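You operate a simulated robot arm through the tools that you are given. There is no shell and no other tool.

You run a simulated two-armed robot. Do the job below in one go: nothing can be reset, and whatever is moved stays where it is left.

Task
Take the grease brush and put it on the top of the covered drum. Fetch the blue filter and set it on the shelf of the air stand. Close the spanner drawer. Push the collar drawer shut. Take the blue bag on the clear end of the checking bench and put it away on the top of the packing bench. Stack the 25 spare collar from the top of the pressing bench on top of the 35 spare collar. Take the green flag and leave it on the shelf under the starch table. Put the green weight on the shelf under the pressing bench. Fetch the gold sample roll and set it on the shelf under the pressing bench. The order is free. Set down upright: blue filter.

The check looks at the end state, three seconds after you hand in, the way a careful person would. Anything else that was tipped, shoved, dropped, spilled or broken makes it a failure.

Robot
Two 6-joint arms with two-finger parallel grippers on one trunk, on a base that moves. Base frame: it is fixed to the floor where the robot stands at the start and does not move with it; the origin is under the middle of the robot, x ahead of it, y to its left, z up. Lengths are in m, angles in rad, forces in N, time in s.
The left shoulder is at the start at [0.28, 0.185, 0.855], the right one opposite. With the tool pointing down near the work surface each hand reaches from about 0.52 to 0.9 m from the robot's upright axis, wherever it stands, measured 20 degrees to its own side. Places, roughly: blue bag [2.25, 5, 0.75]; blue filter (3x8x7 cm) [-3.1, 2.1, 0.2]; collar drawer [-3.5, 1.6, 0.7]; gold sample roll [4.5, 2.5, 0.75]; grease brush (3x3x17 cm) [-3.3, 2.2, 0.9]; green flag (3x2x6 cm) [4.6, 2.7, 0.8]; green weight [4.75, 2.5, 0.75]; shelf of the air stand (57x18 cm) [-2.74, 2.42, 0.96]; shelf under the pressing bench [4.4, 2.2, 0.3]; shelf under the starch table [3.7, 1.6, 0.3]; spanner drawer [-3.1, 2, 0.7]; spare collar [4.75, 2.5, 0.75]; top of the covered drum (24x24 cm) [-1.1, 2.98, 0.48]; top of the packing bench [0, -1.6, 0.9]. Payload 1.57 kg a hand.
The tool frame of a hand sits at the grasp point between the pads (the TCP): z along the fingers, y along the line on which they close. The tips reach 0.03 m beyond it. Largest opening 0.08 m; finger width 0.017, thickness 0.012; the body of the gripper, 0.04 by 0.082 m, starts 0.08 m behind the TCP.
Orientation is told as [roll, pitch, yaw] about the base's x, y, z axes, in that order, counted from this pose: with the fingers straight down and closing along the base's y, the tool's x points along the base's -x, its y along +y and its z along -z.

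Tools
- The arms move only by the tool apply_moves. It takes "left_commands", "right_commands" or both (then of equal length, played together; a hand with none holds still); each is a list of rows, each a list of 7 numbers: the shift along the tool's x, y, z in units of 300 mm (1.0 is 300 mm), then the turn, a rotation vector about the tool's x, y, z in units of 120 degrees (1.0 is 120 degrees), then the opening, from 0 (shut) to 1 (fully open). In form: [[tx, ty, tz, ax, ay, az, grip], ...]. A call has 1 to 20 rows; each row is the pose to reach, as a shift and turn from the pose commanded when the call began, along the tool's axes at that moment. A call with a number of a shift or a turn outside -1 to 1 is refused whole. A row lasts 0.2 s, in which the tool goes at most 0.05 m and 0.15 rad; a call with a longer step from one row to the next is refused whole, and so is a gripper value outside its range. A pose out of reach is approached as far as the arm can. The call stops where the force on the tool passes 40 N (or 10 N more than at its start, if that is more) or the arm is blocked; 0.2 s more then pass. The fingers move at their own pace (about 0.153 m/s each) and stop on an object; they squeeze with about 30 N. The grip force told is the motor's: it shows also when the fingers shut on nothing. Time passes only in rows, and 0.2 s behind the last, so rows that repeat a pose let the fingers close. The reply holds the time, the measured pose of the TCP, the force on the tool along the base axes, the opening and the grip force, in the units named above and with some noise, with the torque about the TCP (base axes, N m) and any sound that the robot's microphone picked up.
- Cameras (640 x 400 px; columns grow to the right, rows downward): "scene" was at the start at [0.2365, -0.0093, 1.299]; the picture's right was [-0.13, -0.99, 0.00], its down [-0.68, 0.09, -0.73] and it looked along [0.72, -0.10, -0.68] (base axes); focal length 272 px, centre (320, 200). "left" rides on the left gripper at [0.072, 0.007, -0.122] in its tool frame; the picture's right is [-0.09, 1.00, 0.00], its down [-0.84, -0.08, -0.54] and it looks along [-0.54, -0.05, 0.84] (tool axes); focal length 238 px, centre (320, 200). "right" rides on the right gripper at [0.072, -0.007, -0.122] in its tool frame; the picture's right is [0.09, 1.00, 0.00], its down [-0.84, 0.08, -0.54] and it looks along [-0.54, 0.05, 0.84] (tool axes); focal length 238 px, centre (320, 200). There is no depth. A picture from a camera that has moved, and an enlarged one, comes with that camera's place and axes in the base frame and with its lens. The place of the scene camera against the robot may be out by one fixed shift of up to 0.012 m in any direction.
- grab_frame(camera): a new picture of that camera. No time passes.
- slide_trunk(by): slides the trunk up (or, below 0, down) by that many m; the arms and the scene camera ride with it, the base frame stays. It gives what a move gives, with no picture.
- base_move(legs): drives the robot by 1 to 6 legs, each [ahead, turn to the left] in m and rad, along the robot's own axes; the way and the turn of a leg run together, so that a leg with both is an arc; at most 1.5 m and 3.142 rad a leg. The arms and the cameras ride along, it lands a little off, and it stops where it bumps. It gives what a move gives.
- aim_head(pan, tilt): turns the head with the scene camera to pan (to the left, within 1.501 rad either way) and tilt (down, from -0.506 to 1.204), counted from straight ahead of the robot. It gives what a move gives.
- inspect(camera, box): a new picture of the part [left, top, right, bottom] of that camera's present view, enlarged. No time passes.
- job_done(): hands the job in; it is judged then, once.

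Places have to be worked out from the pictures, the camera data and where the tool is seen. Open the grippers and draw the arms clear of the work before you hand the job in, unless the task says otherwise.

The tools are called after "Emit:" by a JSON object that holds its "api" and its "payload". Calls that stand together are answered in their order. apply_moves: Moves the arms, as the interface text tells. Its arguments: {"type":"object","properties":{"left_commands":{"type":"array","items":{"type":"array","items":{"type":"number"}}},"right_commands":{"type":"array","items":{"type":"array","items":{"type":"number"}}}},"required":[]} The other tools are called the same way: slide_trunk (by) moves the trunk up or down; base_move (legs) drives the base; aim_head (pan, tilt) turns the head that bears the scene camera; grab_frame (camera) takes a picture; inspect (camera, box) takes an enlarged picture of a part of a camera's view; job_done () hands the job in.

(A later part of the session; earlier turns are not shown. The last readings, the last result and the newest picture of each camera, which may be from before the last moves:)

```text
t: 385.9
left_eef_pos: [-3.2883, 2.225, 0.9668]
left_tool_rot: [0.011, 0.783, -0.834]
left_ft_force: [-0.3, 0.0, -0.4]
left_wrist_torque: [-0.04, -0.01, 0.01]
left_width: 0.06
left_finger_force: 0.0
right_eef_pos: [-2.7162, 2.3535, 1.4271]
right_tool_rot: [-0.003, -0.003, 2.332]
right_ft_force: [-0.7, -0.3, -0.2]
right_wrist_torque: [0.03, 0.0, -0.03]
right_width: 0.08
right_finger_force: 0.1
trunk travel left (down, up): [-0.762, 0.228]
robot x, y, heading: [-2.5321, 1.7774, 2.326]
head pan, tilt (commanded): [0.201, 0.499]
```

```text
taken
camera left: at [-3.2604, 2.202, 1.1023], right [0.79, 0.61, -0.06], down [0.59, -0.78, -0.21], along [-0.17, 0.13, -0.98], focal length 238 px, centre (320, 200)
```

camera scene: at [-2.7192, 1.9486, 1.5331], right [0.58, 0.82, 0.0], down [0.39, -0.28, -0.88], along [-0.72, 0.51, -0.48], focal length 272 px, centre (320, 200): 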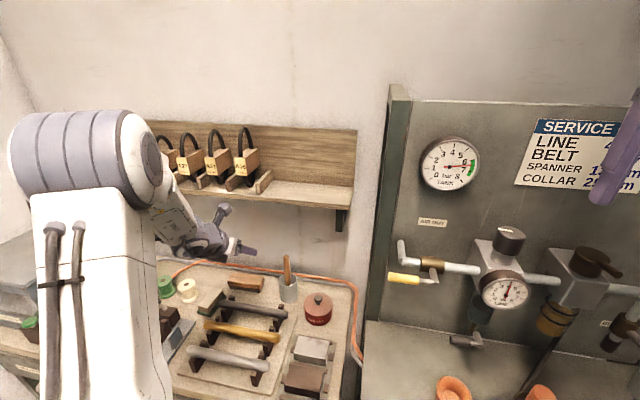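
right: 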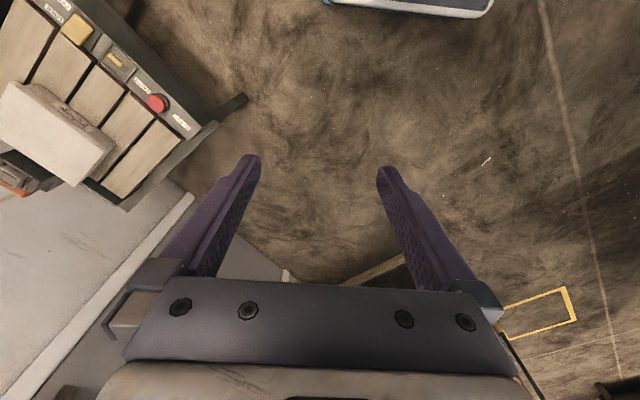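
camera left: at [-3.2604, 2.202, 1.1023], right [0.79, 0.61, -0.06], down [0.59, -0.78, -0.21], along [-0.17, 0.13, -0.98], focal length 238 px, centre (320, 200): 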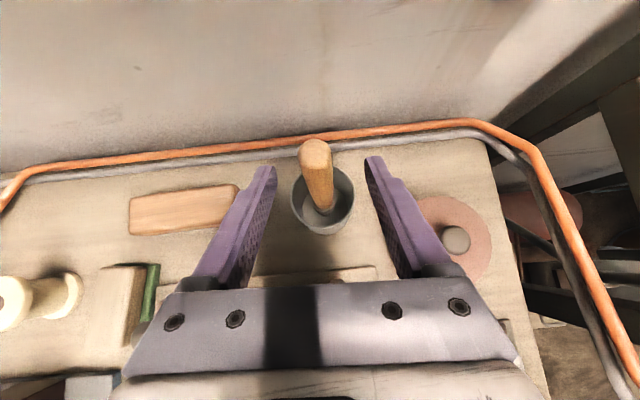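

The handle is between the pads. I close the fingers.

Emit:
{"api": "apply_moves", "payload": {"left_commands": [[0.005, -0.01, 0.01, 0, 0, 0, 0.5], [0.005, -0.01, 0.01, 0, 0, 0, 0.35], [0.005, -0.01, 0.01, 0, 0, 0, 0.2], [0.005, -0.01, 0.01, 0, 0, 0, 0.0], [0.005, -0.01, 0.01, 0, 0, 0, 0.0]]}}

Emit:
{"api": "grab_frame", "payload": {"camera": "left"}}

Emit:
{"api": "inspect", "payload": {"camera": "scene", "box": [210, 200, 370, 320]}}

```text
t: 387.1
left_eef_pos: [-3.2925, 2.2252, 0.9657]
left_tool_rot: [0.014, 0.784, -0.833]
left_ft_force: [-0.2, -0.2, -0.1]
left_wrist_torque: [0.03, 0.02, 0.0]
left_width: 0.0177
left_finger_force: 30.4
right_eef_pos: [-2.715, 2.3541, 1.4283]
right_tool_rot: [-0.002, -0.005, 2.331]
right_ft_force: [0.9, 0.5, 0.3]
right_wrist_torque: [0.02, 0.02, 0.0]
right_width: 0.0801
right_finger_force: 0.0
trunk travel left (down, up): [-0.762, 0.228]
robot x, y, heading: [-2.5288, 1.7778, 2.322]
head pan, tilt (commanded): [0.201, 0.499]
```

```text
taken
camera left: at [-3.2639, 2.2019, 1.1025], right [0.79, 0.61, -0.06], down [0.59, -0.78, -0.21], along [-0.17, 0.13, -0.98], focal length 238 px, centre (320, 200)
```

left: 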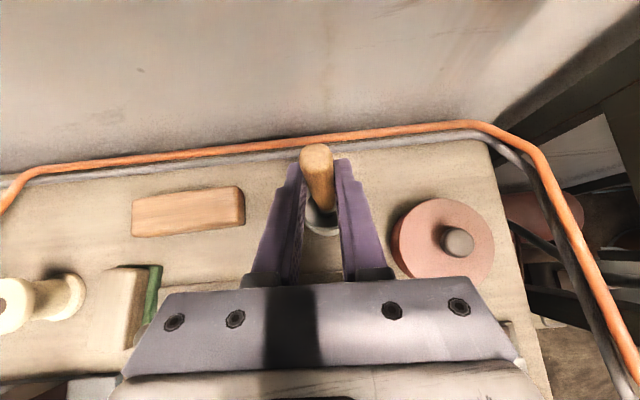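

```text
3.33 times, centred on (290, 260) of scene
camera zoom: at [-2.7194, 1.9489, 1.533], right [0.58, 0.82, 0.0], down [0.39, -0.28, -0.88], along [-0.72, 0.51, -0.48], focal length 908 px, centre (420, 0)
```

zoom: 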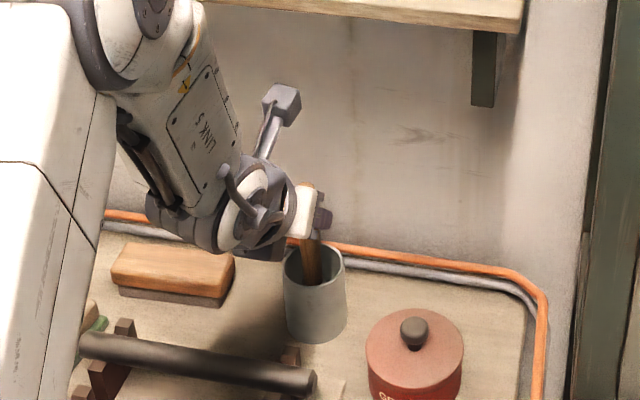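

The brush is gripped (18 mm handle). I lift it straight up slowly out of the cup.

Emit:
{"api": "apply_moves", "payload": {"left_commands": [[0.024, 0, -0.024, 0, 0, 0, 0], [0.047, 0, -0.047, 0, 0, 0, 0], [0.094, 0, -0.094, 0, 0, 0, 0], [0.141, 0, -0.141, 0, 0, 0, 0], [0.188, 0, -0.188, 0, 0, 0, 0], [0.212, 0, -0.212, 0, 0, 0, 0]]}}

Emit:
{"api": "grab_frame", "payload": {"camera": "left"}}

Emit:
{"api": "inspect", "payload": {"camera": "scene", "box": [190, 160, 370, 320]}}

```text
t: 388.5
left_eef_pos: [-3.2938, 2.2249, 1.0576]
left_tool_rot: [0.011, 0.783, -0.834]
left_ft_force: [-0.7, 0.1, -0.2]
left_wrist_torque: [-0.01, 0.01, -0.01]
left_width: 0.0181
left_finger_force: 30.3
right_eef_pos: [-2.7152, 2.3533, 1.4276]
right_tool_rot: [-0.003, -0.003, 2.332]
right_ft_force: [0.4, 0.4, 0.8]
right_wrist_torque: [-0.02, -0.02, 0.0]
right_width: 0.0799
right_finger_force: 0.1
trunk travel left (down, up): [-0.762, 0.228]
robot x, y, heading: [-2.5262, 1.7782, 2.328]
head pan, tilt (commanded): [0.201, 0.499]
```

```text
taken
camera left: at [-3.2653, 2.2003, 1.1946], right [0.79, 0.61, -0.06], down [0.59, -0.78, -0.21], along [-0.17, 0.13, -0.98], focal length 238 px, centre (320, 200)
```

left: 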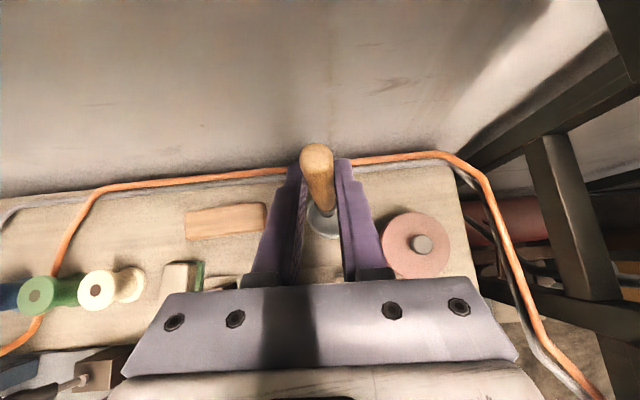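

```text
2.50 times, centred on (280, 240) of scene
camera zoom: at [-2.7194, 1.9488, 1.533], right [0.58, 0.82, 0.0], down [0.39, -0.28, -0.88], along [-0.72, 0.51, -0.48], focal length 681 px, centre (420, 100)
```

zoom: 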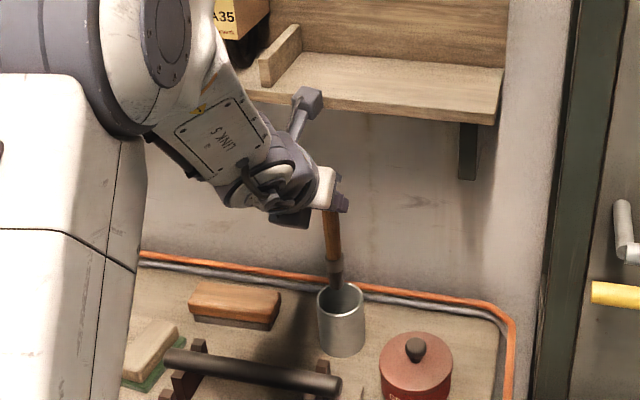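

Bristles are still inside the rim; the hand camera stays in front of the shelf edge. I lift 4 cm more with a slight pull back.

Emit:
{"api": "apply_moves", "payload": {"left_commands": [[0.03, 0, -0.04, 0, 0, 0, 0], [0.06, 0, -0.08, 0, 0, 0, 0], [0.08, 0, -0.115, 0, 0, 0, 0], [0.08, 0, -0.115, 0, 0, 0, 0]]}}

Emit:
{"api": "inspect", "payload": {"camera": "scene", "box": [190, 160, 370, 320]}}

```text
t: 389.5
left_eef_pos: [-3.289, 2.2182, 1.0992]
left_tool_rot: [0.011, 0.783, -0.834]
left_ft_force: [0.2, -0.4, -1.1]
left_wrist_torque: [-0.02, 0.01, 0.03]
left_width: 0.0177
left_finger_force: 30.4
right_eef_pos: [-2.7153, 2.3537, 1.4281]
right_tool_rot: [-0.002, -0.002, 2.332]
right_ft_force: [0.7, -0.1, 0.3]
right_wrist_torque: [-0.03, 0.0, 0.0]
right_width: 0.0799
right_finger_force: 0.1
trunk travel left (down, up): [-0.762, 0.228]
robot x, y, heading: [-2.5254, 1.7755, 2.324]
head pan, tilt (commanded): [0.201, 0.499]
```

```text
2.50 times, centred on (280, 240) of scene
camera zoom: at [-2.7193, 1.9488, 1.5331], right [0.58, 0.82, 0.0], down [0.39, -0.28, -0.88], along [-0.72, 0.51, -0.48], focal length 681 px, centre (420, 100)
```

zoom: 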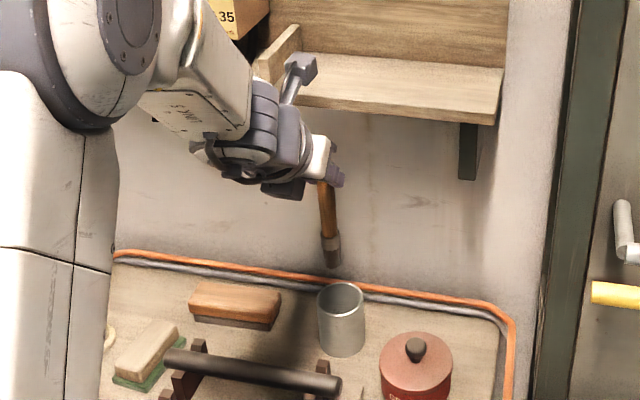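

The brush is free of the cup, which stands undisturbed. I pull the hand back and reverse from the bench.

Emit:
{"api": "apply_moves", "payload": {"left_commands": [[-0.08, 0, -0.08, 0, 0, 0, 0], [-0.16, 0, -0.16, 0, 0, 0, 0], [-0.24, 0, -0.24, 0, 0, 0, 0], [-0.28, 0, -0.28, 0, 0, 0, 0]]}}

Emit:
{"api": "base_move", "payload": {"legs": [[-0.6, 0.0]]}}

Emit:
{"api": "aim_head", "payload": {"pan": 0.0, "tilt": 0.5}}

Emit:
{"api": "grab_frame", "payload": {"camera": "scene"}}

Emit:
{"api": "grab_frame", "payload": {"camera": "left"}}

```text
t: 390.5
left_eef_pos: [-3.2107, 2.1287, 1.1018]
left_tool_rot: [0.01, 0.786, -0.837]
left_ft_force: [0.4, 0.6, -0.7]
left_wrist_torque: [0.03, 0.01, 0.02]
left_width: 0.0174
left_finger_force: 30.1
right_eef_pos: [-2.7147, 2.3543, 1.4269]
right_tool_rot: [-0.004, -0.004, 2.335]
right_ft_force: [0.1, 0.9, -0.6]
right_wrist_torque: [0.02, -0.03, -0.02]
right_width: 0.08
right_finger_force: 0.1
trunk travel left (down, up): [-0.762, 0.228]
robot x, y, heading: [-2.5307, 1.7749, 2.324]
head pan, tilt (commanded): [0.201, 0.499]
```

```text
t: 393.7
left_eef_pos: [-2.8246, 1.7167, 1.1008]
left_tool_rot: [0.012, 0.783, -0.833]
left_ft_force: [-0.4, -0.3, -0.9]
left_wrist_torque: [0.0, 0.01, -0.05]
left_width: 0.0177
left_finger_force: 29.9
right_eef_pos: [-2.3293, 1.9425, 1.4276]
right_tool_rot: [-0.003, -0.003, 2.332]
right_ft_force: [-0.5, 0.3, -0.1]
right_wrist_torque: [0.0, 0.02, -0.01]
right_width: 0.08
right_finger_force: 0.0
trunk travel left (down, up): [-0.762, 0.228]
robot x, y, heading: [-2.1412, 1.3715, 2.327]
head pan, tilt (commanded): [0.201, 0.499]
```

```text
t: 394.4
left_eef_pos: [-2.8249, 1.7169, 1.0998]
left_tool_rot: [0.012, 0.784, -0.832]
left_ft_force: [-0.4, 0.3, 0.0]
left_wrist_torque: [-0.01, 0.0, 0.0]
left_width: 0.018
left_finger_force: 29.6
right_eef_pos: [-2.3295, 1.9428, 1.4272]
right_tool_rot: [-0.003, -0.004, 2.333]
right_ft_force: [-0.2, -0.6, 0.1]
right_wrist_torque: [0.04, -0.01, -0.01]
right_width: 0.0799
right_finger_force: 0.0
trunk travel left (down, up): [-0.762, 0.228]
robot x, y, heading: [-2.1455, 1.3643, 2.324]
head pan, tilt (commanded): [0.0, 0.499]
```

```text
taken
camera scene: at [-2.3208, 1.5516, 1.5331], right [0.73, 0.69, 0.0], down [0.33, -0.35, -0.88], along [-0.6, 0.64, -0.48], focal length 272 px, centre (320, 200)
```

scene: 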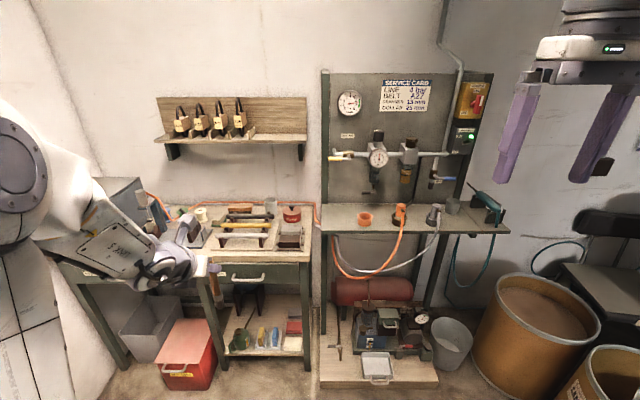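

```text
taken
camera left: at [-2.7965, 1.6939, 1.2367], right [0.79, 0.62, -0.06], down [0.59, -0.78, -0.21], along [-0.17, 0.13, -0.98], focal length 238 px, centre (320, 200)
```

left: 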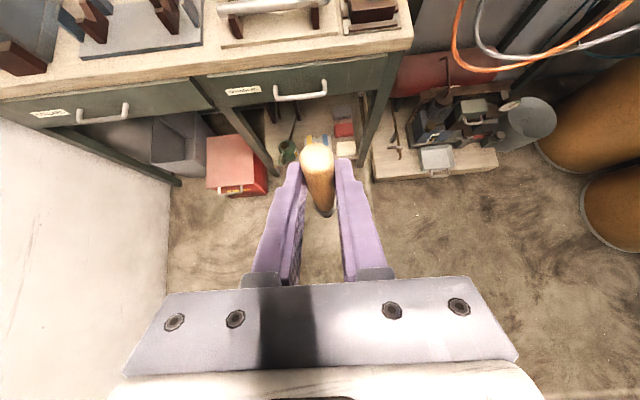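

The brush is secure and both drawers stay shut. I drive toward the drums and look at the space around the covered drum.

Emit:
{"api": "base_move", "payload": {"legs": [[0.0, -2.034], [1.26, 0.0], [0.0, 1.417]]}}

Emit:
{"api": "grab_frame", "payload": {"camera": "scene"}}

```text
t: 409.0
left_eef_pos: [-1.2818, 2.4196, 1.1009]
left_tool_rot: [0.011, 0.785, -1.473]
left_ft_force: [0.6, -0.9, -0.2]
left_wrist_torque: [-0.03, 0.01, 0.0]
left_width: 0.0179
left_finger_force: 30.0
right_eef_pos: [-0.7516, 2.3066, 1.4279]
right_tool_rot: [-0.003, -0.002, 1.693]
right_ft_force: [0.0, -0.4, -0.3]
right_wrist_torque: [0.0, -0.02, 0.02]
right_width: 0.0799
right_finger_force: 0.0
trunk travel left (down, up): [-0.762, 0.228]
robot x, y, heading: [-0.9454, 1.7329, 1.691]
head pan, tilt (commanded): [0.0, 0.499]
```

```text
taken
camera scene: at [-0.9791, 1.9836, 1.533], right [0.99, 0.12, 0.0], down [0.06, -0.48, -0.88], along [-0.1, 0.87, -0.48], focal length 272 px, centre (320, 200)
```

scene: 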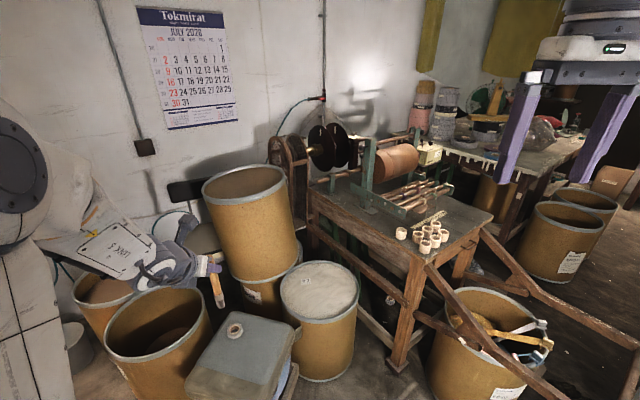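

The lidded drum's top centre is at about (−1.09, 2.96) straight ahead; the stool stands left and an open drum right. I turn slightly right and move 0.27 m closer, leaving gaps to both.

Emit:
{"api": "base_move", "payload": {"legs": [[0.0, -0.12], [0.27, 0.0]]}}

Emit:
{"api": "aim_head", "payload": {"pan": 0.1, "tilt": 0.9}}

Emit:
{"api": "grab_frame", "payload": {"camera": "scene"}}

```text
t: 411.5
left_eef_pos: [-1.1977, 2.7228, 1.1011]
left_tool_rot: [0.011, 0.785, -1.591]
left_ft_force: [-0.6, -0.6, 0.9]
left_wrist_torque: [0.0, 0.0, -0.01]
left_width: 0.018
left_finger_force: 29.8
right_eef_pos: [-0.6832, 2.5446, 1.4283]
right_tool_rot: [-0.003, -0.003, 1.574]
right_ft_force: [-0.1, 1.0, 0.0]
right_wrist_torque: [0.03, -0.01, -0.01]
right_width: 0.08
right_finger_force: 0.0
trunk travel left (down, up): [-0.762, 0.228]
robot x, y, heading: [-0.9393, 1.9997, 1.572]
head pan, tilt (commanded): [0.0, 0.499]
```

```text
t: 412.4
left_eef_pos: [-1.1979, 2.7236, 1.1003]
left_tool_rot: [0.011, 0.784, -1.591]
left_ft_force: [1.0, 0.3, 0.3]
left_wrist_torque: [-0.02, 0.01, -0.03]
left_width: 0.0179
left_finger_force: 29.6
right_eef_pos: [-0.6819, 2.5465, 1.4276]
right_tool_rot: [-0.002, -0.002, 1.574]
right_ft_force: [-0.6, 0.5, 0.3]
right_wrist_torque: [0.01, -0.03, 0.04]
right_width: 0.08
right_finger_force: 0.1
trunk travel left (down, up): [-0.762, 0.228]
robot x, y, heading: [-0.9415, 1.9977, 1.57]
head pan, tilt (commanded): [0.099, 0.901]
```

```text
taken
camera scene: at [-0.9564, 2.2366, 1.4992], right [1.0, 0.1, 0.0], down [0.08, -0.78, -0.62], along [-0.06, 0.62, -0.78], focal length 272 px, centre (320, 200)
```

scene: 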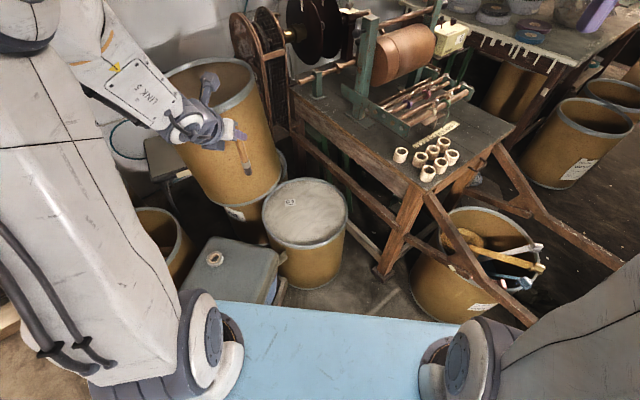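

The lid's centre is at about (−1.096, 2.963), radius ~0.19 m. At this height I tilt the hand further to horizontal so the brush slopes forward, and centre it over the lid's axis.

Emit:
{"api": "apply_moves", "payload": {"left_commands": [[0.03, 0.06, 0.03, 0, 0.0625, 0, 0], [0.06, 0.12, 0.06, 0, 0.125, 0, 0], [0.09, 0.19, 0.09, 0, 0.1875, 0, 0], [0.12, 0.25, 0.12, 0, 0.25, 0, 0], [0.15, 0.31, 0.15, 0, 0.3125, 0, 0], [0.179, 0.376, 0.179, 0, 0.375, 0, 0], [0.179, 0.376, 0.179, 0, 0.375, 0, 0]]}}

Emit:
{"api": "grab_frame", "payload": {"camera": "scene"}}

Emit:
{"api": "grab_frame", "payload": {"camera": "left"}}

```text
t: 413.9
left_eef_pos: [-1.1686, 2.7878, 1.0977]
left_tool_rot: [1.41, 1.562, -0.238]
left_ft_force: [0.0, 0.0, -0.6]
left_wrist_torque: [-0.05, -0.03, 0.02]
left_width: 0.0179
left_finger_force: 29.7
left hand out of reach, approached as far as the arm can: row 3, 4, 5, 6, 7
right_eef_pos: [-0.6824, 2.5453, 1.4286]
right_tool_rot: [-0.004, -0.004, 1.574]
right_ft_force: [0.8, 0.0, -0.3]
right_wrist_torque: [-0.06, 0.01, -0.02]
right_width: 0.0801
right_finger_force: 0.1
trunk travel left (down, up): [-0.762, 0.228]
robot x, y, heading: [-0.9418, 1.9979, 1.573]
head pan, tilt (commanded): [0.099, 0.901]
```

```text
taken
camera scene: at [-0.9564, 2.2369, 1.4991], right [1.0, 0.1, 0.0], down [0.08, -0.78, -0.62], along [-0.06, 0.62, -0.78], focal length 272 px, centre (320, 200)
```

scene: 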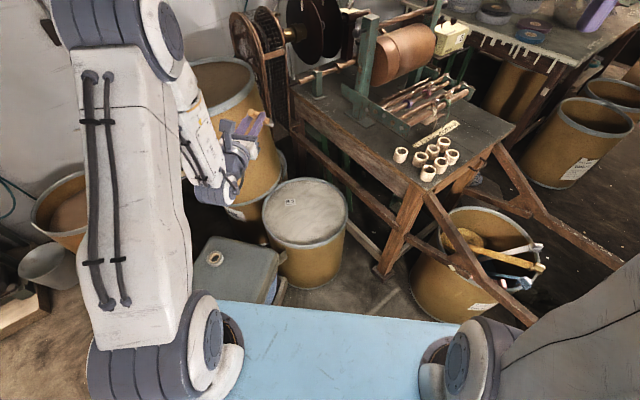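

```text
taken
camera left: at [-1.1713, 2.6654, 1.1687], right [0.99, -0.08, -0.08], down [-0.11, -0.54, -0.84], along [0.02, 0.84, -0.54], focal length 238 px, centre (320, 200)
```

left: 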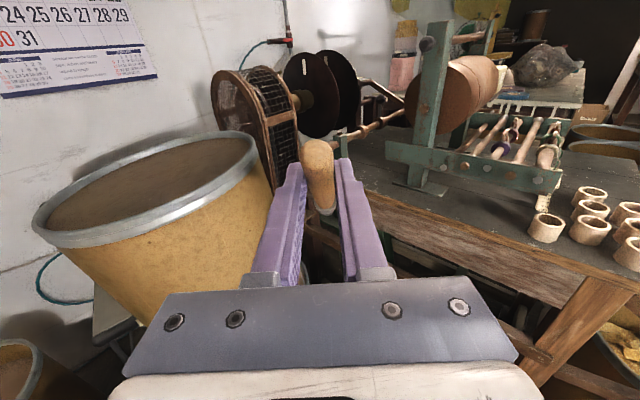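

The tool is level and the brush slopes 45° forward-down. I turn the robot a little right so the hand comes over the lid at a comfortable reach, clear of the stool.

Emit:
{"api": "base_move", "payload": {"legs": [[0.0, -0.15]]}}

Emit:
{"api": "grab_frame", "payload": {"camera": "left"}}

Emit:
{"api": "grab_frame", "payload": {"camera": "scene"}}

```text
t: 415.0
left_eef_pos: [-1.0473, 2.8124, 1.0977]
left_tool_rot: [1.368, 1.562, -0.433]
left_ft_force: [0.5, -0.1, 0.1]
left_wrist_torque: [-0.02, 0.0, -0.02]
left_width: 0.0177
left_finger_force: 30.0
right_eef_pos: [-0.6038, 2.4995, 1.4283]
right_tool_rot: [-0.004, -0.004, 1.422]
right_ft_force: [0.9, 0.1, -0.3]
right_wrist_torque: [0.0, 0.04, 0.02]
right_width: 0.0802
right_finger_force: 0.0
trunk travel left (down, up): [-0.762, 0.228]
robot x, y, heading: [-0.9464, 2.0007, 1.416]
head pan, tilt (commanded): [0.099, 0.901]
```

```text
taken
camera left: at [-1.0681, 2.6923, 1.1691], right [0.97, -0.23, -0.08], down [-0.19, -0.51, -0.84], along [0.15, 0.83, -0.54], focal length 238 px, centre (320, 200)
```

left: 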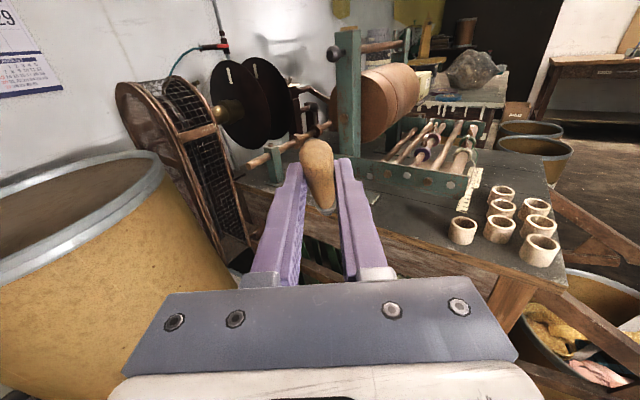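

```text
taken
camera scene: at [-0.921, 2.235, 1.4992], right [1.0, -0.05, 0.0], down [-0.04, -0.78, -0.62], along [0.03, 0.62, -0.78], focal length 272 px, centre (320, 200)
```

scene: 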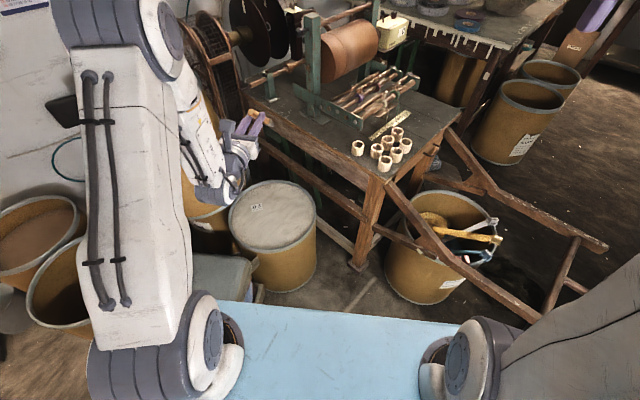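

The hand is nearly over the lid. I extend 7.5 cm forward and then lower the trunk by 0.4 m.

Emit:
{"api": "apply_moves", "payload": {"left_commands": [[0, -0.009, 0.08, 0, 0, 0, 0], [0, -0.018, 0.16, 0, 0, 0, 0], [0, -0.027, 0.25, 0, 0, 0, 0], [0, -0.027, 0.25, 0, 0, 0, 0]]}}

Emit:
{"api": "slide_trunk", "payload": {"by": -0.4}}

Emit:
{"api": "grab_frame", "payload": {"camera": "left"}}

Emit:
{"api": "grab_frame", "payload": {"camera": "scene"}}

```text
t: 416.0
left_eef_pos: [-1.042, 2.8868, 1.0966]
left_tool_rot: [1.276, 1.562, -0.533]
left_ft_force: [-0.8, 0.3, -0.4]
left_wrist_torque: [0.01, -0.01, -0.01]
left_width: 0.0179
left_finger_force: 30.3
left hand out of reach, approached as far as the arm can: row 2, 3, 4
right_eef_pos: [-0.6035, 2.4996, 1.4283]
right_tool_rot: [-0.004, -0.004, 1.422]
right_ft_force: [-0.3, 0.3, 0.1]
right_wrist_torque: [0.02, -0.01, -0.01]
right_width: 0.0798
right_finger_force: 0.2
trunk travel left (down, up): [-0.762, 0.228]
robot x, y, heading: [-0.9466, 1.9964, 1.422]
head pan, tilt (commanded): [0.099, 0.901]
```

```text
t: 419.8
left_eef_pos: [-1.0423, 2.8858, 0.6964]
left_tool_rot: [1.304, 1.562, -0.506]
left_ft_force: [0.7, 0.7, -0.2]
left_wrist_torque: [-0.02, -0.01, 0.03]
left_width: 0.0178
left_finger_force: 30.4
right_eef_pos: [-0.6032, 2.4988, 1.0281]
right_tool_rot: [-0.002, -0.003, 1.422]
right_ft_force: [-0.6, 0.2, 0.7]
right_wrist_torque: [-0.03, -0.02, -0.02]
right_width: 0.08
right_finger_force: 0.0
trunk travel left (down, up): [-0.362, 0.628]
robot x, y, heading: [-0.9441, 2.0013, 1.419]
head pan, tilt (commanded): [0.099, 0.901]
```

```text
taken
camera left: at [-1.0648, 2.7673, 0.7681], right [0.97, -0.24, -0.08], down [-0.2, -0.51, -0.84], along [0.15, 0.83, -0.54], focal length 238 px, centre (320, 200)
```

left: 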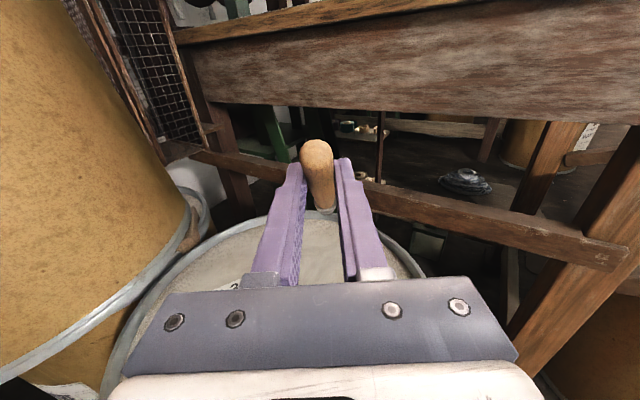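

```text
taken
camera scene: at [-0.9207, 2.2349, 1.0992], right [1.0, -0.05, 0.0], down [-0.04, -0.78, -0.62], along [0.03, 0.62, -0.78], focal length 272 px, centre (320, 200)
```

scene: 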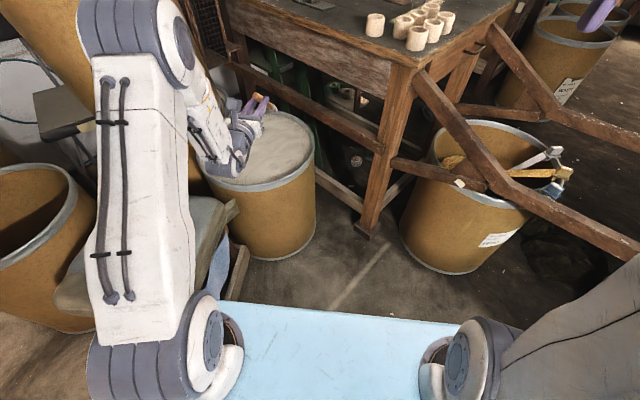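

The brush is over the lid with the tip about 12 cm above it. I lower another 9 cm by trunk, then check.

Emit:
{"api": "slide_trunk", "payload": {"by": -0.09}}

Emit:
{"api": "grab_frame", "payload": {"camera": "left"}}

Emit:
{"api": "inspect", "payload": {"camera": "scene", "box": [150, 40, 350, 240]}}

```text
t: 421.1
left_eef_pos: [-1.043, 2.8879, 0.6073]
left_tool_rot: [1.309, 1.561, -0.501]
left_ft_force: [0.4, 0.7, -1.0]
left_wrist_torque: [0.01, -0.03, 0.0]
left_width: 0.0178
left_finger_force: 30.1
right_eef_pos: [-0.603, 2.5004, 0.9386]
right_tool_rot: [-0.004, -0.003, 1.422]
right_ft_force: [0.1, 0.2, 0.6]
right_wrist_torque: [0.01, -0.02, -0.01]
right_width: 0.0797
right_finger_force: 0.1
trunk travel left (down, up): [-0.272, 0.718]
robot x, y, heading: [-0.9445, 2.0016, 1.416]
head pan, tilt (commanded): [0.099, 0.901]
```

```text
taken
camera left: at [-1.0648, 2.7673, 0.6781], right [0.97, -0.24, -0.08], down [-0.2, -0.51, -0.84], along [0.15, 0.83, -0.54], focal length 238 px, centre (320, 200)
```

left: 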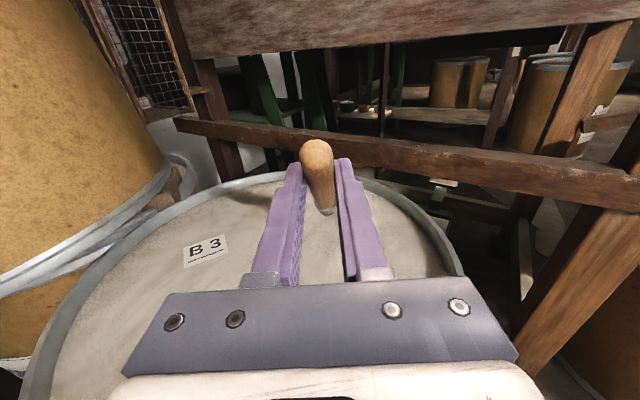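

```text
2.00 times, centred on (250, 140) of scene
camera zoom: at [-0.9207, 2.2349, 1.0092], right [1.0, -0.05, 0.0], down [-0.04, -0.78, -0.62], along [0.03, 0.62, -0.78], focal length 545 px, centre (460, 320)
```

zoom: 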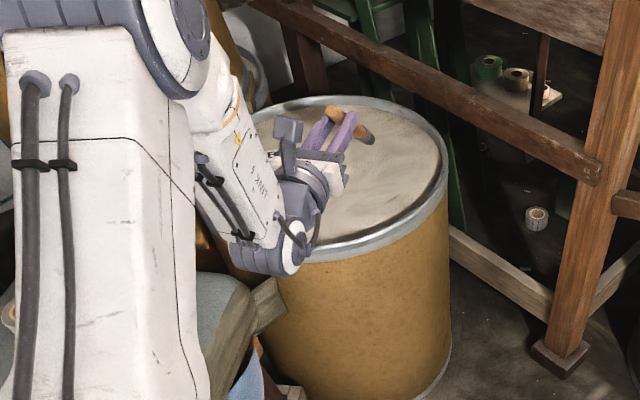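

The brush tip hovers about 2 cm above the lid. I lower in small steps until the bristles touch.

Emit:
{"api": "apply_moves", "payload": {"left_commands": [[-0.02, 0, 0, 0, 0, 0, 0], [-0.04, 0, 0, 0, 0, 0, 0], [-0.053, 0, 0, 0, 0, 0, 0], [-0.066, 0, 0, 0, 0, 0, 0], [-0.08, 0, 0, 0, 0, 0, 0]]}}

Emit:
{"api": "inspect", "payload": {"camera": "scene", "box": [200, 70, 340, 200]}}

```text
t: 422.3
left_eef_pos: [-1.0448, 2.8873, 0.5824]
left_tool_rot: [1.299, 1.563, -0.51]
left_ft_force: [-0.3, -0.4, 0.1]
left_wrist_torque: [-0.03, -0.02, 0.0]
left_width: 0.0177
left_finger_force: 30.1
right_eef_pos: [-0.6041, 2.4994, 0.938]
right_tool_rot: [-0.003, -0.004, 1.423]
right_ft_force: [-0.4, 0.3, 1.2]
right_wrist_torque: [-0.02, -0.01, 0.01]
right_width: 0.08
right_finger_force: 0.1
trunk travel left (down, up): [-0.272, 0.718]
robot x, y, heading: [-0.947, 1.9941, 1.417]
head pan, tilt (commanded): [0.099, 0.901]
```

```text
3.08 times, centred on (270, 135) of scene
camera zoom: at [-0.9207, 2.2349, 1.0092], right [1.0, -0.05, 0.0], down [-0.04, -0.78, -0.62], along [0.03, 0.62, -0.78], focal length 839 px, centre (474, 400)
```

zoom: 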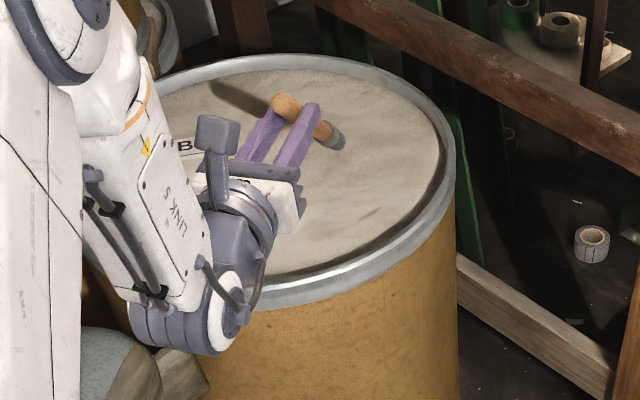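

No contact yet. I check the wrist's clearance to the stool cover before lowering more.

Emit:
{"api": "inspect", "payload": {"camera": "scene", "box": [190, 110, 290, 230]}}

Emit:
{"api": "grab_frame", "payload": {"camera": "right"}}

```text
3.33 times, centred on (240, 170) of scene
camera zoom: at [-0.9207, 2.2349, 1.0092], right [1.0, -0.05, 0.0], down [-0.04, -0.78, -0.62], along [0.03, 0.62, -0.78], focal length 908 px, centre (587, 300)
```

zoom: 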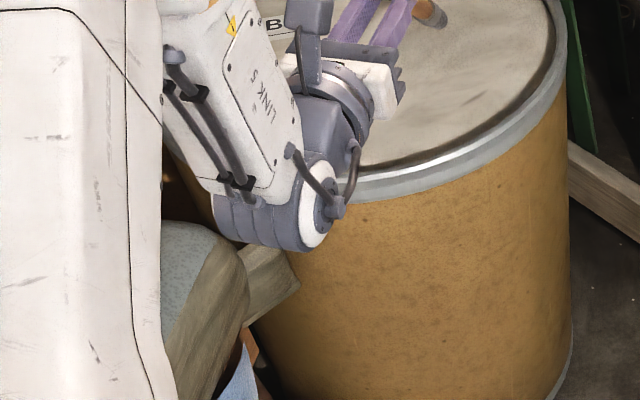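

```text
taken
camera right: at [-0.6082, 2.4271, 1.0592], right [-1.0, 0.06, 0.0], down [0.05, 0.84, 0.54], along [0.03, 0.54, -0.84], focal length 238 px, centre (320, 200)
```

right: 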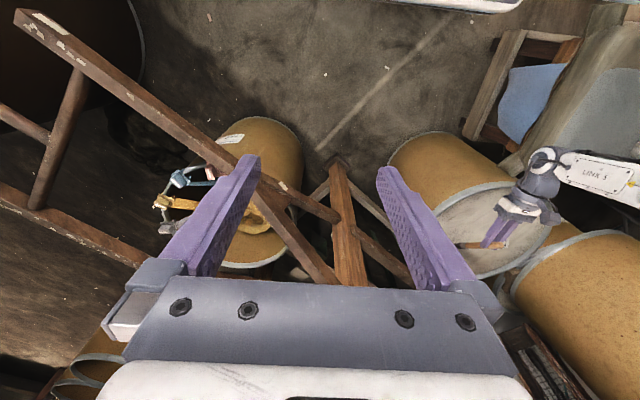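

The right hand's camera gives a useful side view. I zoom in on it.

Emit:
{"api": "inspect", "payload": {"camera": "right", "box": [380, 100, 640, 290]}}

```text
2.11 times, centred on (510, 195) of right
camera zoom: at [-0.6082, 2.4271, 1.0592], right [-1.0, 0.06, 0.0], down [0.05, 0.84, 0.54], along [0.03, 0.54, -0.84], focal length 502 px, centre (-80, 210)
```

zoom: 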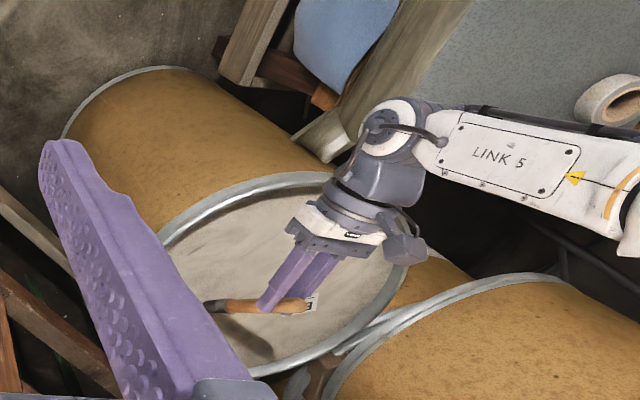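

The brush tip is practically at the lid. Now I lower while drawing back and easing the tilt, so the brush pivots down flat onto the lid.

Emit:
{"api": "apply_moves", "payload": {"left_commands": [[-0.034, 0, -0.031, 0, -0.03, 0, 0], [-0.072, 0, -0.058, 0, -0.06, 0, 0], [-0.112, 0, -0.082, 0, -0.09, 0, 0]]}}

Emit:
{"api": "inspect", "payload": {"camera": "right", "box": [380, 100, 640, 290]}}

Emit:
{"api": "inspect", "payload": {"camera": "scene", "box": [190, 70, 340, 200]}}

```text
t: 423.1
left_eef_pos: [-1.048, 2.8648, 0.55]
left_tool_rot: [0.042, 1.383, -1.767]
left_ft_force: [-1.1, -2.6, 11.6]
left_wrist_torque: [1.08, -0.26, 0.02]
left_width: 0.0181
left_finger_force: 29.8
right_eef_pos: [-0.6037, 2.4989, 0.9388]
right_tool_rot: [-0.002, -0.003, 1.421]
right_ft_force: [-0.1, 0.1, 0.1]
right_wrist_torque: [0.0, 0.0, -0.01]
right_width: 0.08
right_finger_force: 0.0
trunk travel left (down, up): [-0.272, 0.718]
robot x, y, heading: [-0.9455, 1.9987, 1.416]
head pan, tilt (commanded): [0.099, 0.901]
```

```text
2.11 times, centred on (510, 195) of right
camera zoom: at [-0.6082, 2.4266, 1.0595], right [-1.0, 0.06, 0.0], down [0.05, 0.84, 0.55], along [0.03, 0.54, -0.84], focal length 502 px, centre (-80, 210)
```

zoom: 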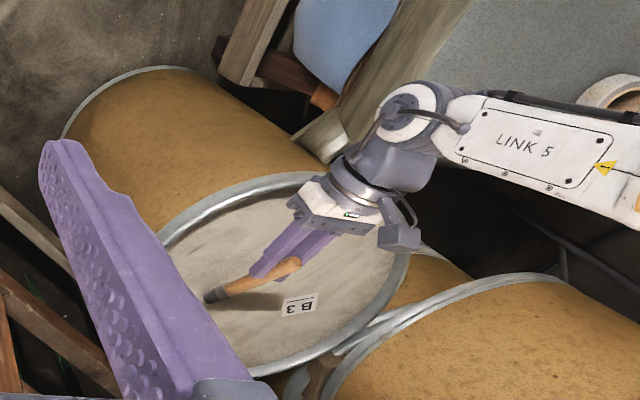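

```text
3.08 times, centred on (265, 135) of scene
camera zoom: at [-0.9207, 2.2344, 1.0093], right [1.0, -0.05, 0.0], down [-0.04, -0.78, -0.62], along [0.03, 0.62, -0.78], focal length 839 px, centre (489, 400)
```

zoom: 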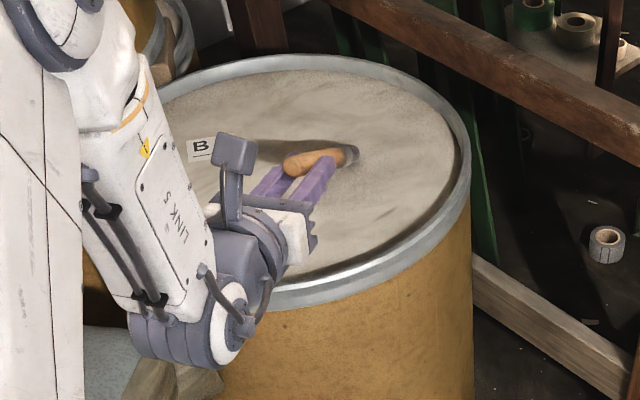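

It is pivoting as hoped, with 12 N at the tip. I continue lowering and easing the tilt until the brush is nearly flat.

Emit:
{"api": "apply_moves", "payload": {"left_commands": [[-0.03, 0, -0.007, 0, -0.02, 0, 0], [-0.055, 0, -0.012, 0, -0.04, 0, 0], [-0.08, 0, -0.015, 0, -0.06, 0, 0], [-0.1, 0, -0.017, 0, -0.08, 0, 0]]}}

Emit:
{"api": "inspect", "payload": {"camera": "right", "box": [380, 100, 640, 290]}}

Emit:
{"api": "inspect", "payload": {"camera": "scene", "box": [190, 70, 340, 200]}}

```text
t: 424.1
left_eef_pos: [-1.0494, 2.8554, 0.5213]
left_tool_rot: [0.025, 1.214, -1.787]
left_ft_force: [0.2, 3.2, 7.4]
left_wrist_torque: [1.05, -0.19, 0.07]
left_width: 0.0181
left_finger_force: 30.4
right_eef_pos: [-0.6036, 2.4991, 0.9381]
right_tool_rot: [-0.004, -0.003, 1.421]
right_ft_force: [-0.2, -0.3, -1.0]
right_wrist_torque: [0.0, 0.0, -0.04]
right_width: 0.0799
right_finger_force: 0.1
trunk travel left (down, up): [-0.272, 0.718]
robot x, y, heading: [-0.9455, 2.0001, 1.418]
head pan, tilt (commanded): [0.099, 0.901]
```

```text
2.11 times, centred on (510, 195) of right
camera zoom: at [-0.6081, 2.4268, 1.0593], right [-1.0, 0.06, 0.0], down [0.05, 0.84, 0.55], along [0.03, 0.54, -0.84], focal length 502 px, centre (-80, 210)
```

zoom: 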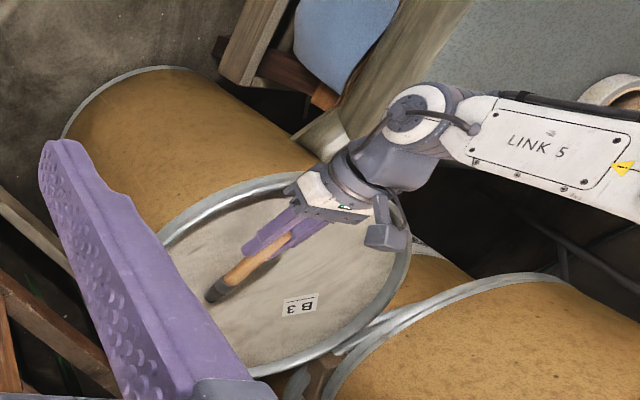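

```text
3.08 times, centred on (265, 135) of scene
camera zoom: at [-0.9206, 2.2347, 1.0092], right [1.0, -0.05, 0.0], down [-0.04, -0.78, -0.62], along [0.03, 0.62, -0.78], focal length 839 px, centre (489, 400)
```

zoom: 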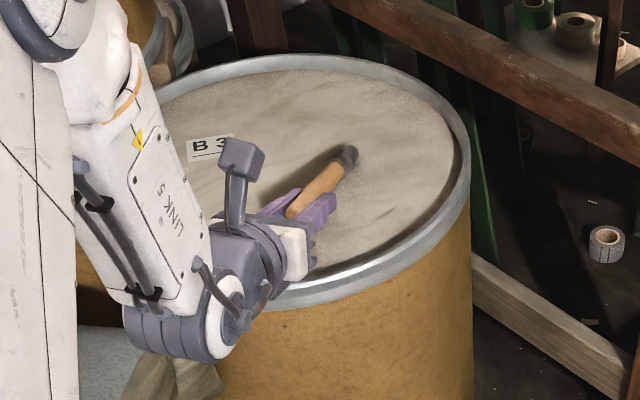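

The brush lies almost flat. I lower a last centimetre, then open the fingers.

Emit:
{"api": "apply_moves", "payload": {"left_commands": [[-0.02, 0, 0.004, 0, 0, 0, 0], [-0.04, 0, 0.008, 0, 0, 0, 0], [-0.04, 0, 0.008, 0, 0, 0, 0.3], [-0.04, 0, 0.008, 0, 0, 0, 0.45], [-0.04, 0, 0.008, 0, 0, 0, 0.6], [-0.04, 0, 0.008, 0, 0, 0, 0.6]]}}

Emit:
{"api": "inspect", "payload": {"camera": "scene", "box": [190, 70, 340, 200]}}

Emit:
{"api": "grab_frame", "payload": {"camera": "left"}}

```text
t: 425.5
left_eef_pos: [-1.0503, 2.8505, 0.5072]
left_tool_rot: [0.025, 1.213, -1.786]
left_ft_force: [0.6, 0.0, 0.0]
left_wrist_torque: [0.02, 0.04, 0.03]
left_width: 0.048
left_finger_force: 0.0
right_eef_pos: [-0.6038, 2.4993, 0.9379]
right_tool_rot: [-0.003, -0.004, 1.422]
right_ft_force: [-0.4, -0.4, -0.5]
right_wrist_torque: [0.0, 0.01, 0.03]
right_width: 0.0798
right_finger_force: 0.0
trunk travel left (down, up): [-0.272, 0.718]
robot x, y, heading: [-0.9458, 2.0024, 1.413]
head pan, tilt (commanded): [0.099, 0.901]
```

```text
3.08 times, centred on (265, 135) of scene
camera zoom: at [-0.9207, 2.2349, 1.0092], right [1.0, -0.05, 0.0], down [-0.04, -0.78, -0.62], along [0.03, 0.62, -0.78], focal length 839 px, centre (489, 400)
```

zoom: 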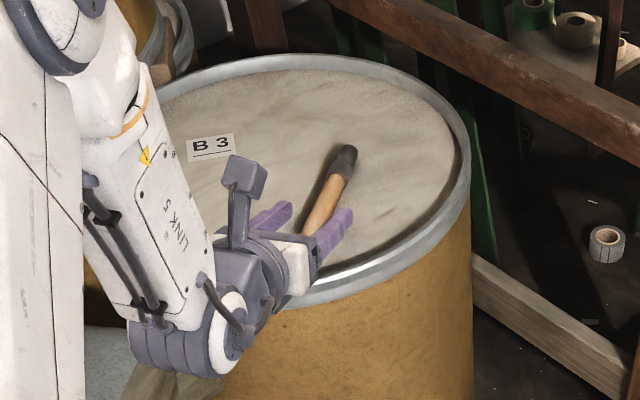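

```text
taken
camera left: at [-1.0654, 2.763, 0.6169], right [0.96, -0.27, -0.08], down [-0.26, -0.76, -0.59], along [0.1, 0.59, -0.8], focal length 238 px, centre (320, 200)
```

left: 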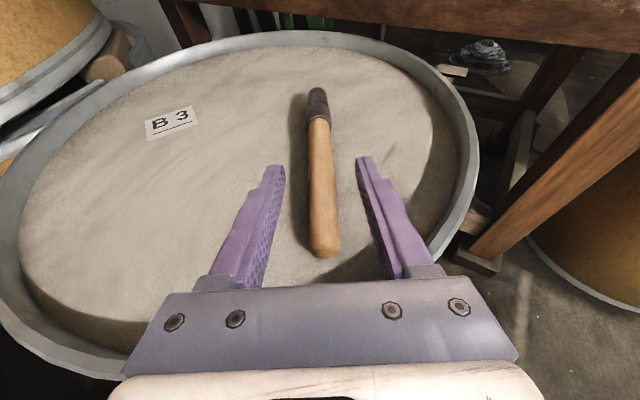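

The brush rests flat on the lid. I lift the hand straight up and raise the trunk.

Emit:
{"api": "apply_moves", "payload": {"left_commands": [[0.08, 0, -0.03, 0, 0, 0, 0.6], [0.2, 0, -0.075, 0, 0, 0, 0.6], [0.33, 0, -0.123, 0, 0, 0, 0.6], [0.46, 0, -0.171, 0, 0, 0, 0.6]]}}

Emit:
{"api": "slide_trunk", "payload": {"by": 0.4}}

Emit:
{"api": "grab_frame", "payload": {"camera": "scene"}}

```text
t: 426.5
left_eef_pos: [-1.0539, 2.8543, 0.6575]
left_tool_rot: [0.026, 1.212, -1.784]
left_ft_force: [0.3, -0.3, 0.2]
left_wrist_torque: [0.02, 0.0, 0.01]
left_width: 0.048
left_finger_force: 0.2
right_eef_pos: [-0.6035, 2.4998, 0.9373]
right_tool_rot: [-0.003, -0.004, 1.423]
right_ft_force: [0.2, 0.4, -0.8]
right_wrist_torque: [-0.01, 0.03, 0.03]
right_width: 0.0799
right_finger_force: 0.1
trunk travel left (down, up): [-0.272, 0.718]
robot x, y, heading: [-0.9434, 1.9973, 1.416]
head pan, tilt (commanded): [0.099, 0.901]
```

```text
t: 430.3
left_eef_pos: [-1.0535, 2.8533, 1.0556]
left_tool_rot: [0.023, 1.213, -1.786]
left_ft_force: [-0.7, -0.2, 0.7]
left_wrist_torque: [-0.02, 0.02, -0.01]
left_width: 0.0479
left_finger_force: 0.0
right_eef_pos: [-0.6026, 2.4997, 1.3392]
right_tool_rot: [-0.003, -0.003, 1.424]
right_ft_force: [-0.2, -0.1, 0.4]
right_wrist_torque: [-0.02, -0.03, 0.0]
right_width: 0.0803
right_finger_force: 0.1
trunk travel left (down, up): [-0.672, 0.318]
robot x, y, heading: [-0.9462, 2.0021, 1.417]
head pan, tilt (commanded): [0.099, 0.901]
```

```text
taken
camera scene: at [-0.9207, 2.2349, 1.4091], right [1.0, -0.05, 0.0], down [-0.04, -0.78, -0.62], along [0.03, 0.62, -0.78], focal length 272 px, centre (320, 200)
```

scene: 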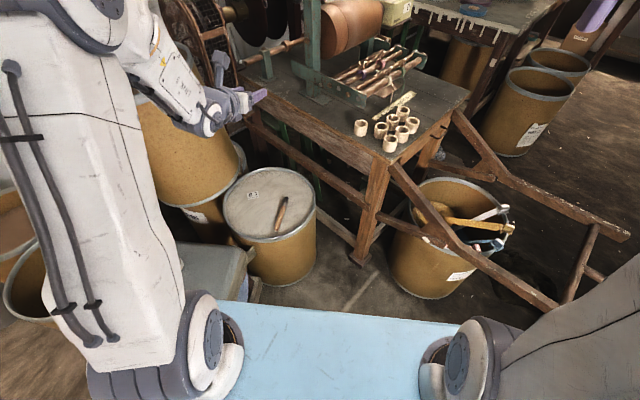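

The brush lies on the covered drum and nothing else moved. I bring the hand back to a 45° tilt, back away, and drive to the workbench for the filter.

Emit:
{"api": "apply_moves", "payload": {"left_commands": [[0, 0, -0.06, 0, -0.06, 0, 1], [0, 0, -0.12, 0, -0.12, 0, 1], [0, 0, -0.18, 0, -0.17, 0, 1], [0, 0, -0.2, 0.01, -0.204, 0, 1], [0, 0, -0.2, 0.01, -0.204, 0, 1]]}}

Emit:
{"api": "base_move", "payload": {"legs": [[-0.45, 0.0], [0.0, 1.836], [1.03, 0.0], [0.0, -0.927]]}}

Emit:
{"api": "aim_head", "payload": {"pan": 0.1, "tilt": 0.6}}

Emit:
{"api": "grab_frame", "payload": {"camera": "scene"}}

Emit:
{"api": "grab_frame", "payload": {"camera": "left"}}

```text
t: 431.5
left_eef_pos: [-1.0687, 2.8007, 1.0784]
left_tool_rot: [-0.005, 0.785, -1.796]
left_ft_force: [0.8, -0.2, 0.1]
left_wrist_torque: [0.03, -0.01, 0.0]
left_width: 0.08
left_finger_force: 0.1
right_eef_pos: [-0.6037, 2.4988, 1.3388]
right_tool_rot: [-0.004, -0.005, 1.421]
right_ft_force: [-0.3, -0.2, -0.6]
right_wrist_torque: [0.0, -0.01, 0.02]
right_width: 0.0801
right_finger_force: 0.0
trunk travel left (down, up): [-0.672, 0.318]
robot x, y, heading: [-0.9425, 1.9978, 1.415]
head pan, tilt (commanded): [0.099, 0.901]
```

```text
t: 445.9
left_eef_pos: [-2.7309, 1.7713, 1.0762]
left_tool_rot: [-0.003, 0.786, -0.849]
left_ft_force: [-0.6, 0.6, 0.0]
left_wrist_torque: [0.02, 0.02, -0.01]
left_width: 0.08
left_finger_force: 0.1
right_eef_pos: [-2.2155, 1.9707, 1.3394]
right_tool_rot: [-0.004, -0.004, 2.371]
right_ft_force: [-0.2, 0.3, -0.5]
right_wrist_torque: [0.0, 0.02, -0.01]
right_width: 0.0801
right_finger_force: 0.0
trunk travel left (down, up): [-0.672, 0.318]
robot x, y, heading: [-2.0081, 1.3994, 2.363]
head pan, tilt (commanded): [0.099, 0.901]
```

```text
t: 446.7
left_eef_pos: [-2.7308, 1.7707, 1.0763]
left_tool_rot: [-0.002, 0.785, -0.85]
left_ft_force: [-0.4, 0.2, 0.9]
left_wrist_torque: [-0.03, -0.02, 0.02]
left_width: 0.0801
left_finger_force: 0.1
right_eef_pos: [-2.2152, 1.971, 1.339]
right_tool_rot: [-0.002, -0.004, 2.368]
right_ft_force: [0.0, 0.0, 0.0]
right_wrist_torque: [0.01, -0.03, 0.0]
right_width: 0.0798
right_finger_force: 0.1
trunk travel left (down, up): [-0.672, 0.318]
robot x, y, heading: [-2.0061, 1.4038, 2.361]
head pan, tilt (commanded): [0.099, 0.6]
```

```text
taken
camera scene: at [-2.1969, 1.5728, 1.4339], right [0.63, 0.78, 0.0], down [0.44, -0.36, -0.82], along [-0.64, 0.52, -0.57], focal length 272 px, centre (320, 200)
```

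scene: 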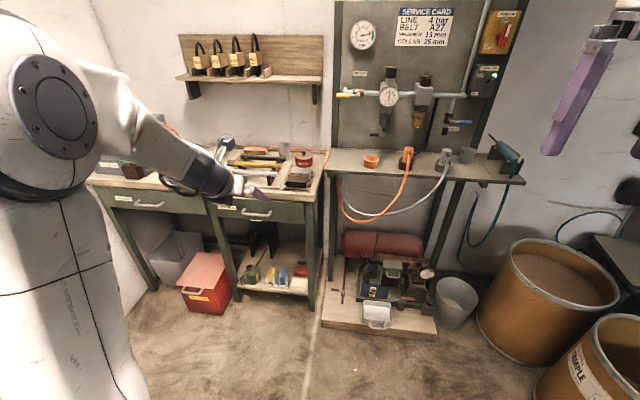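

```text
taken
camera left: at [-2.701, 1.7483, 1.2131], right [0.79, 0.61, -0.07], down [0.59, -0.78, -0.21], along [-0.18, 0.12, -0.98], focal length 238 px, centre (320, 200)
```

left: 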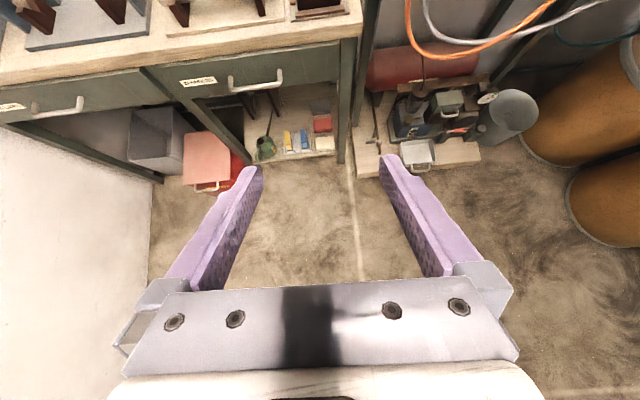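

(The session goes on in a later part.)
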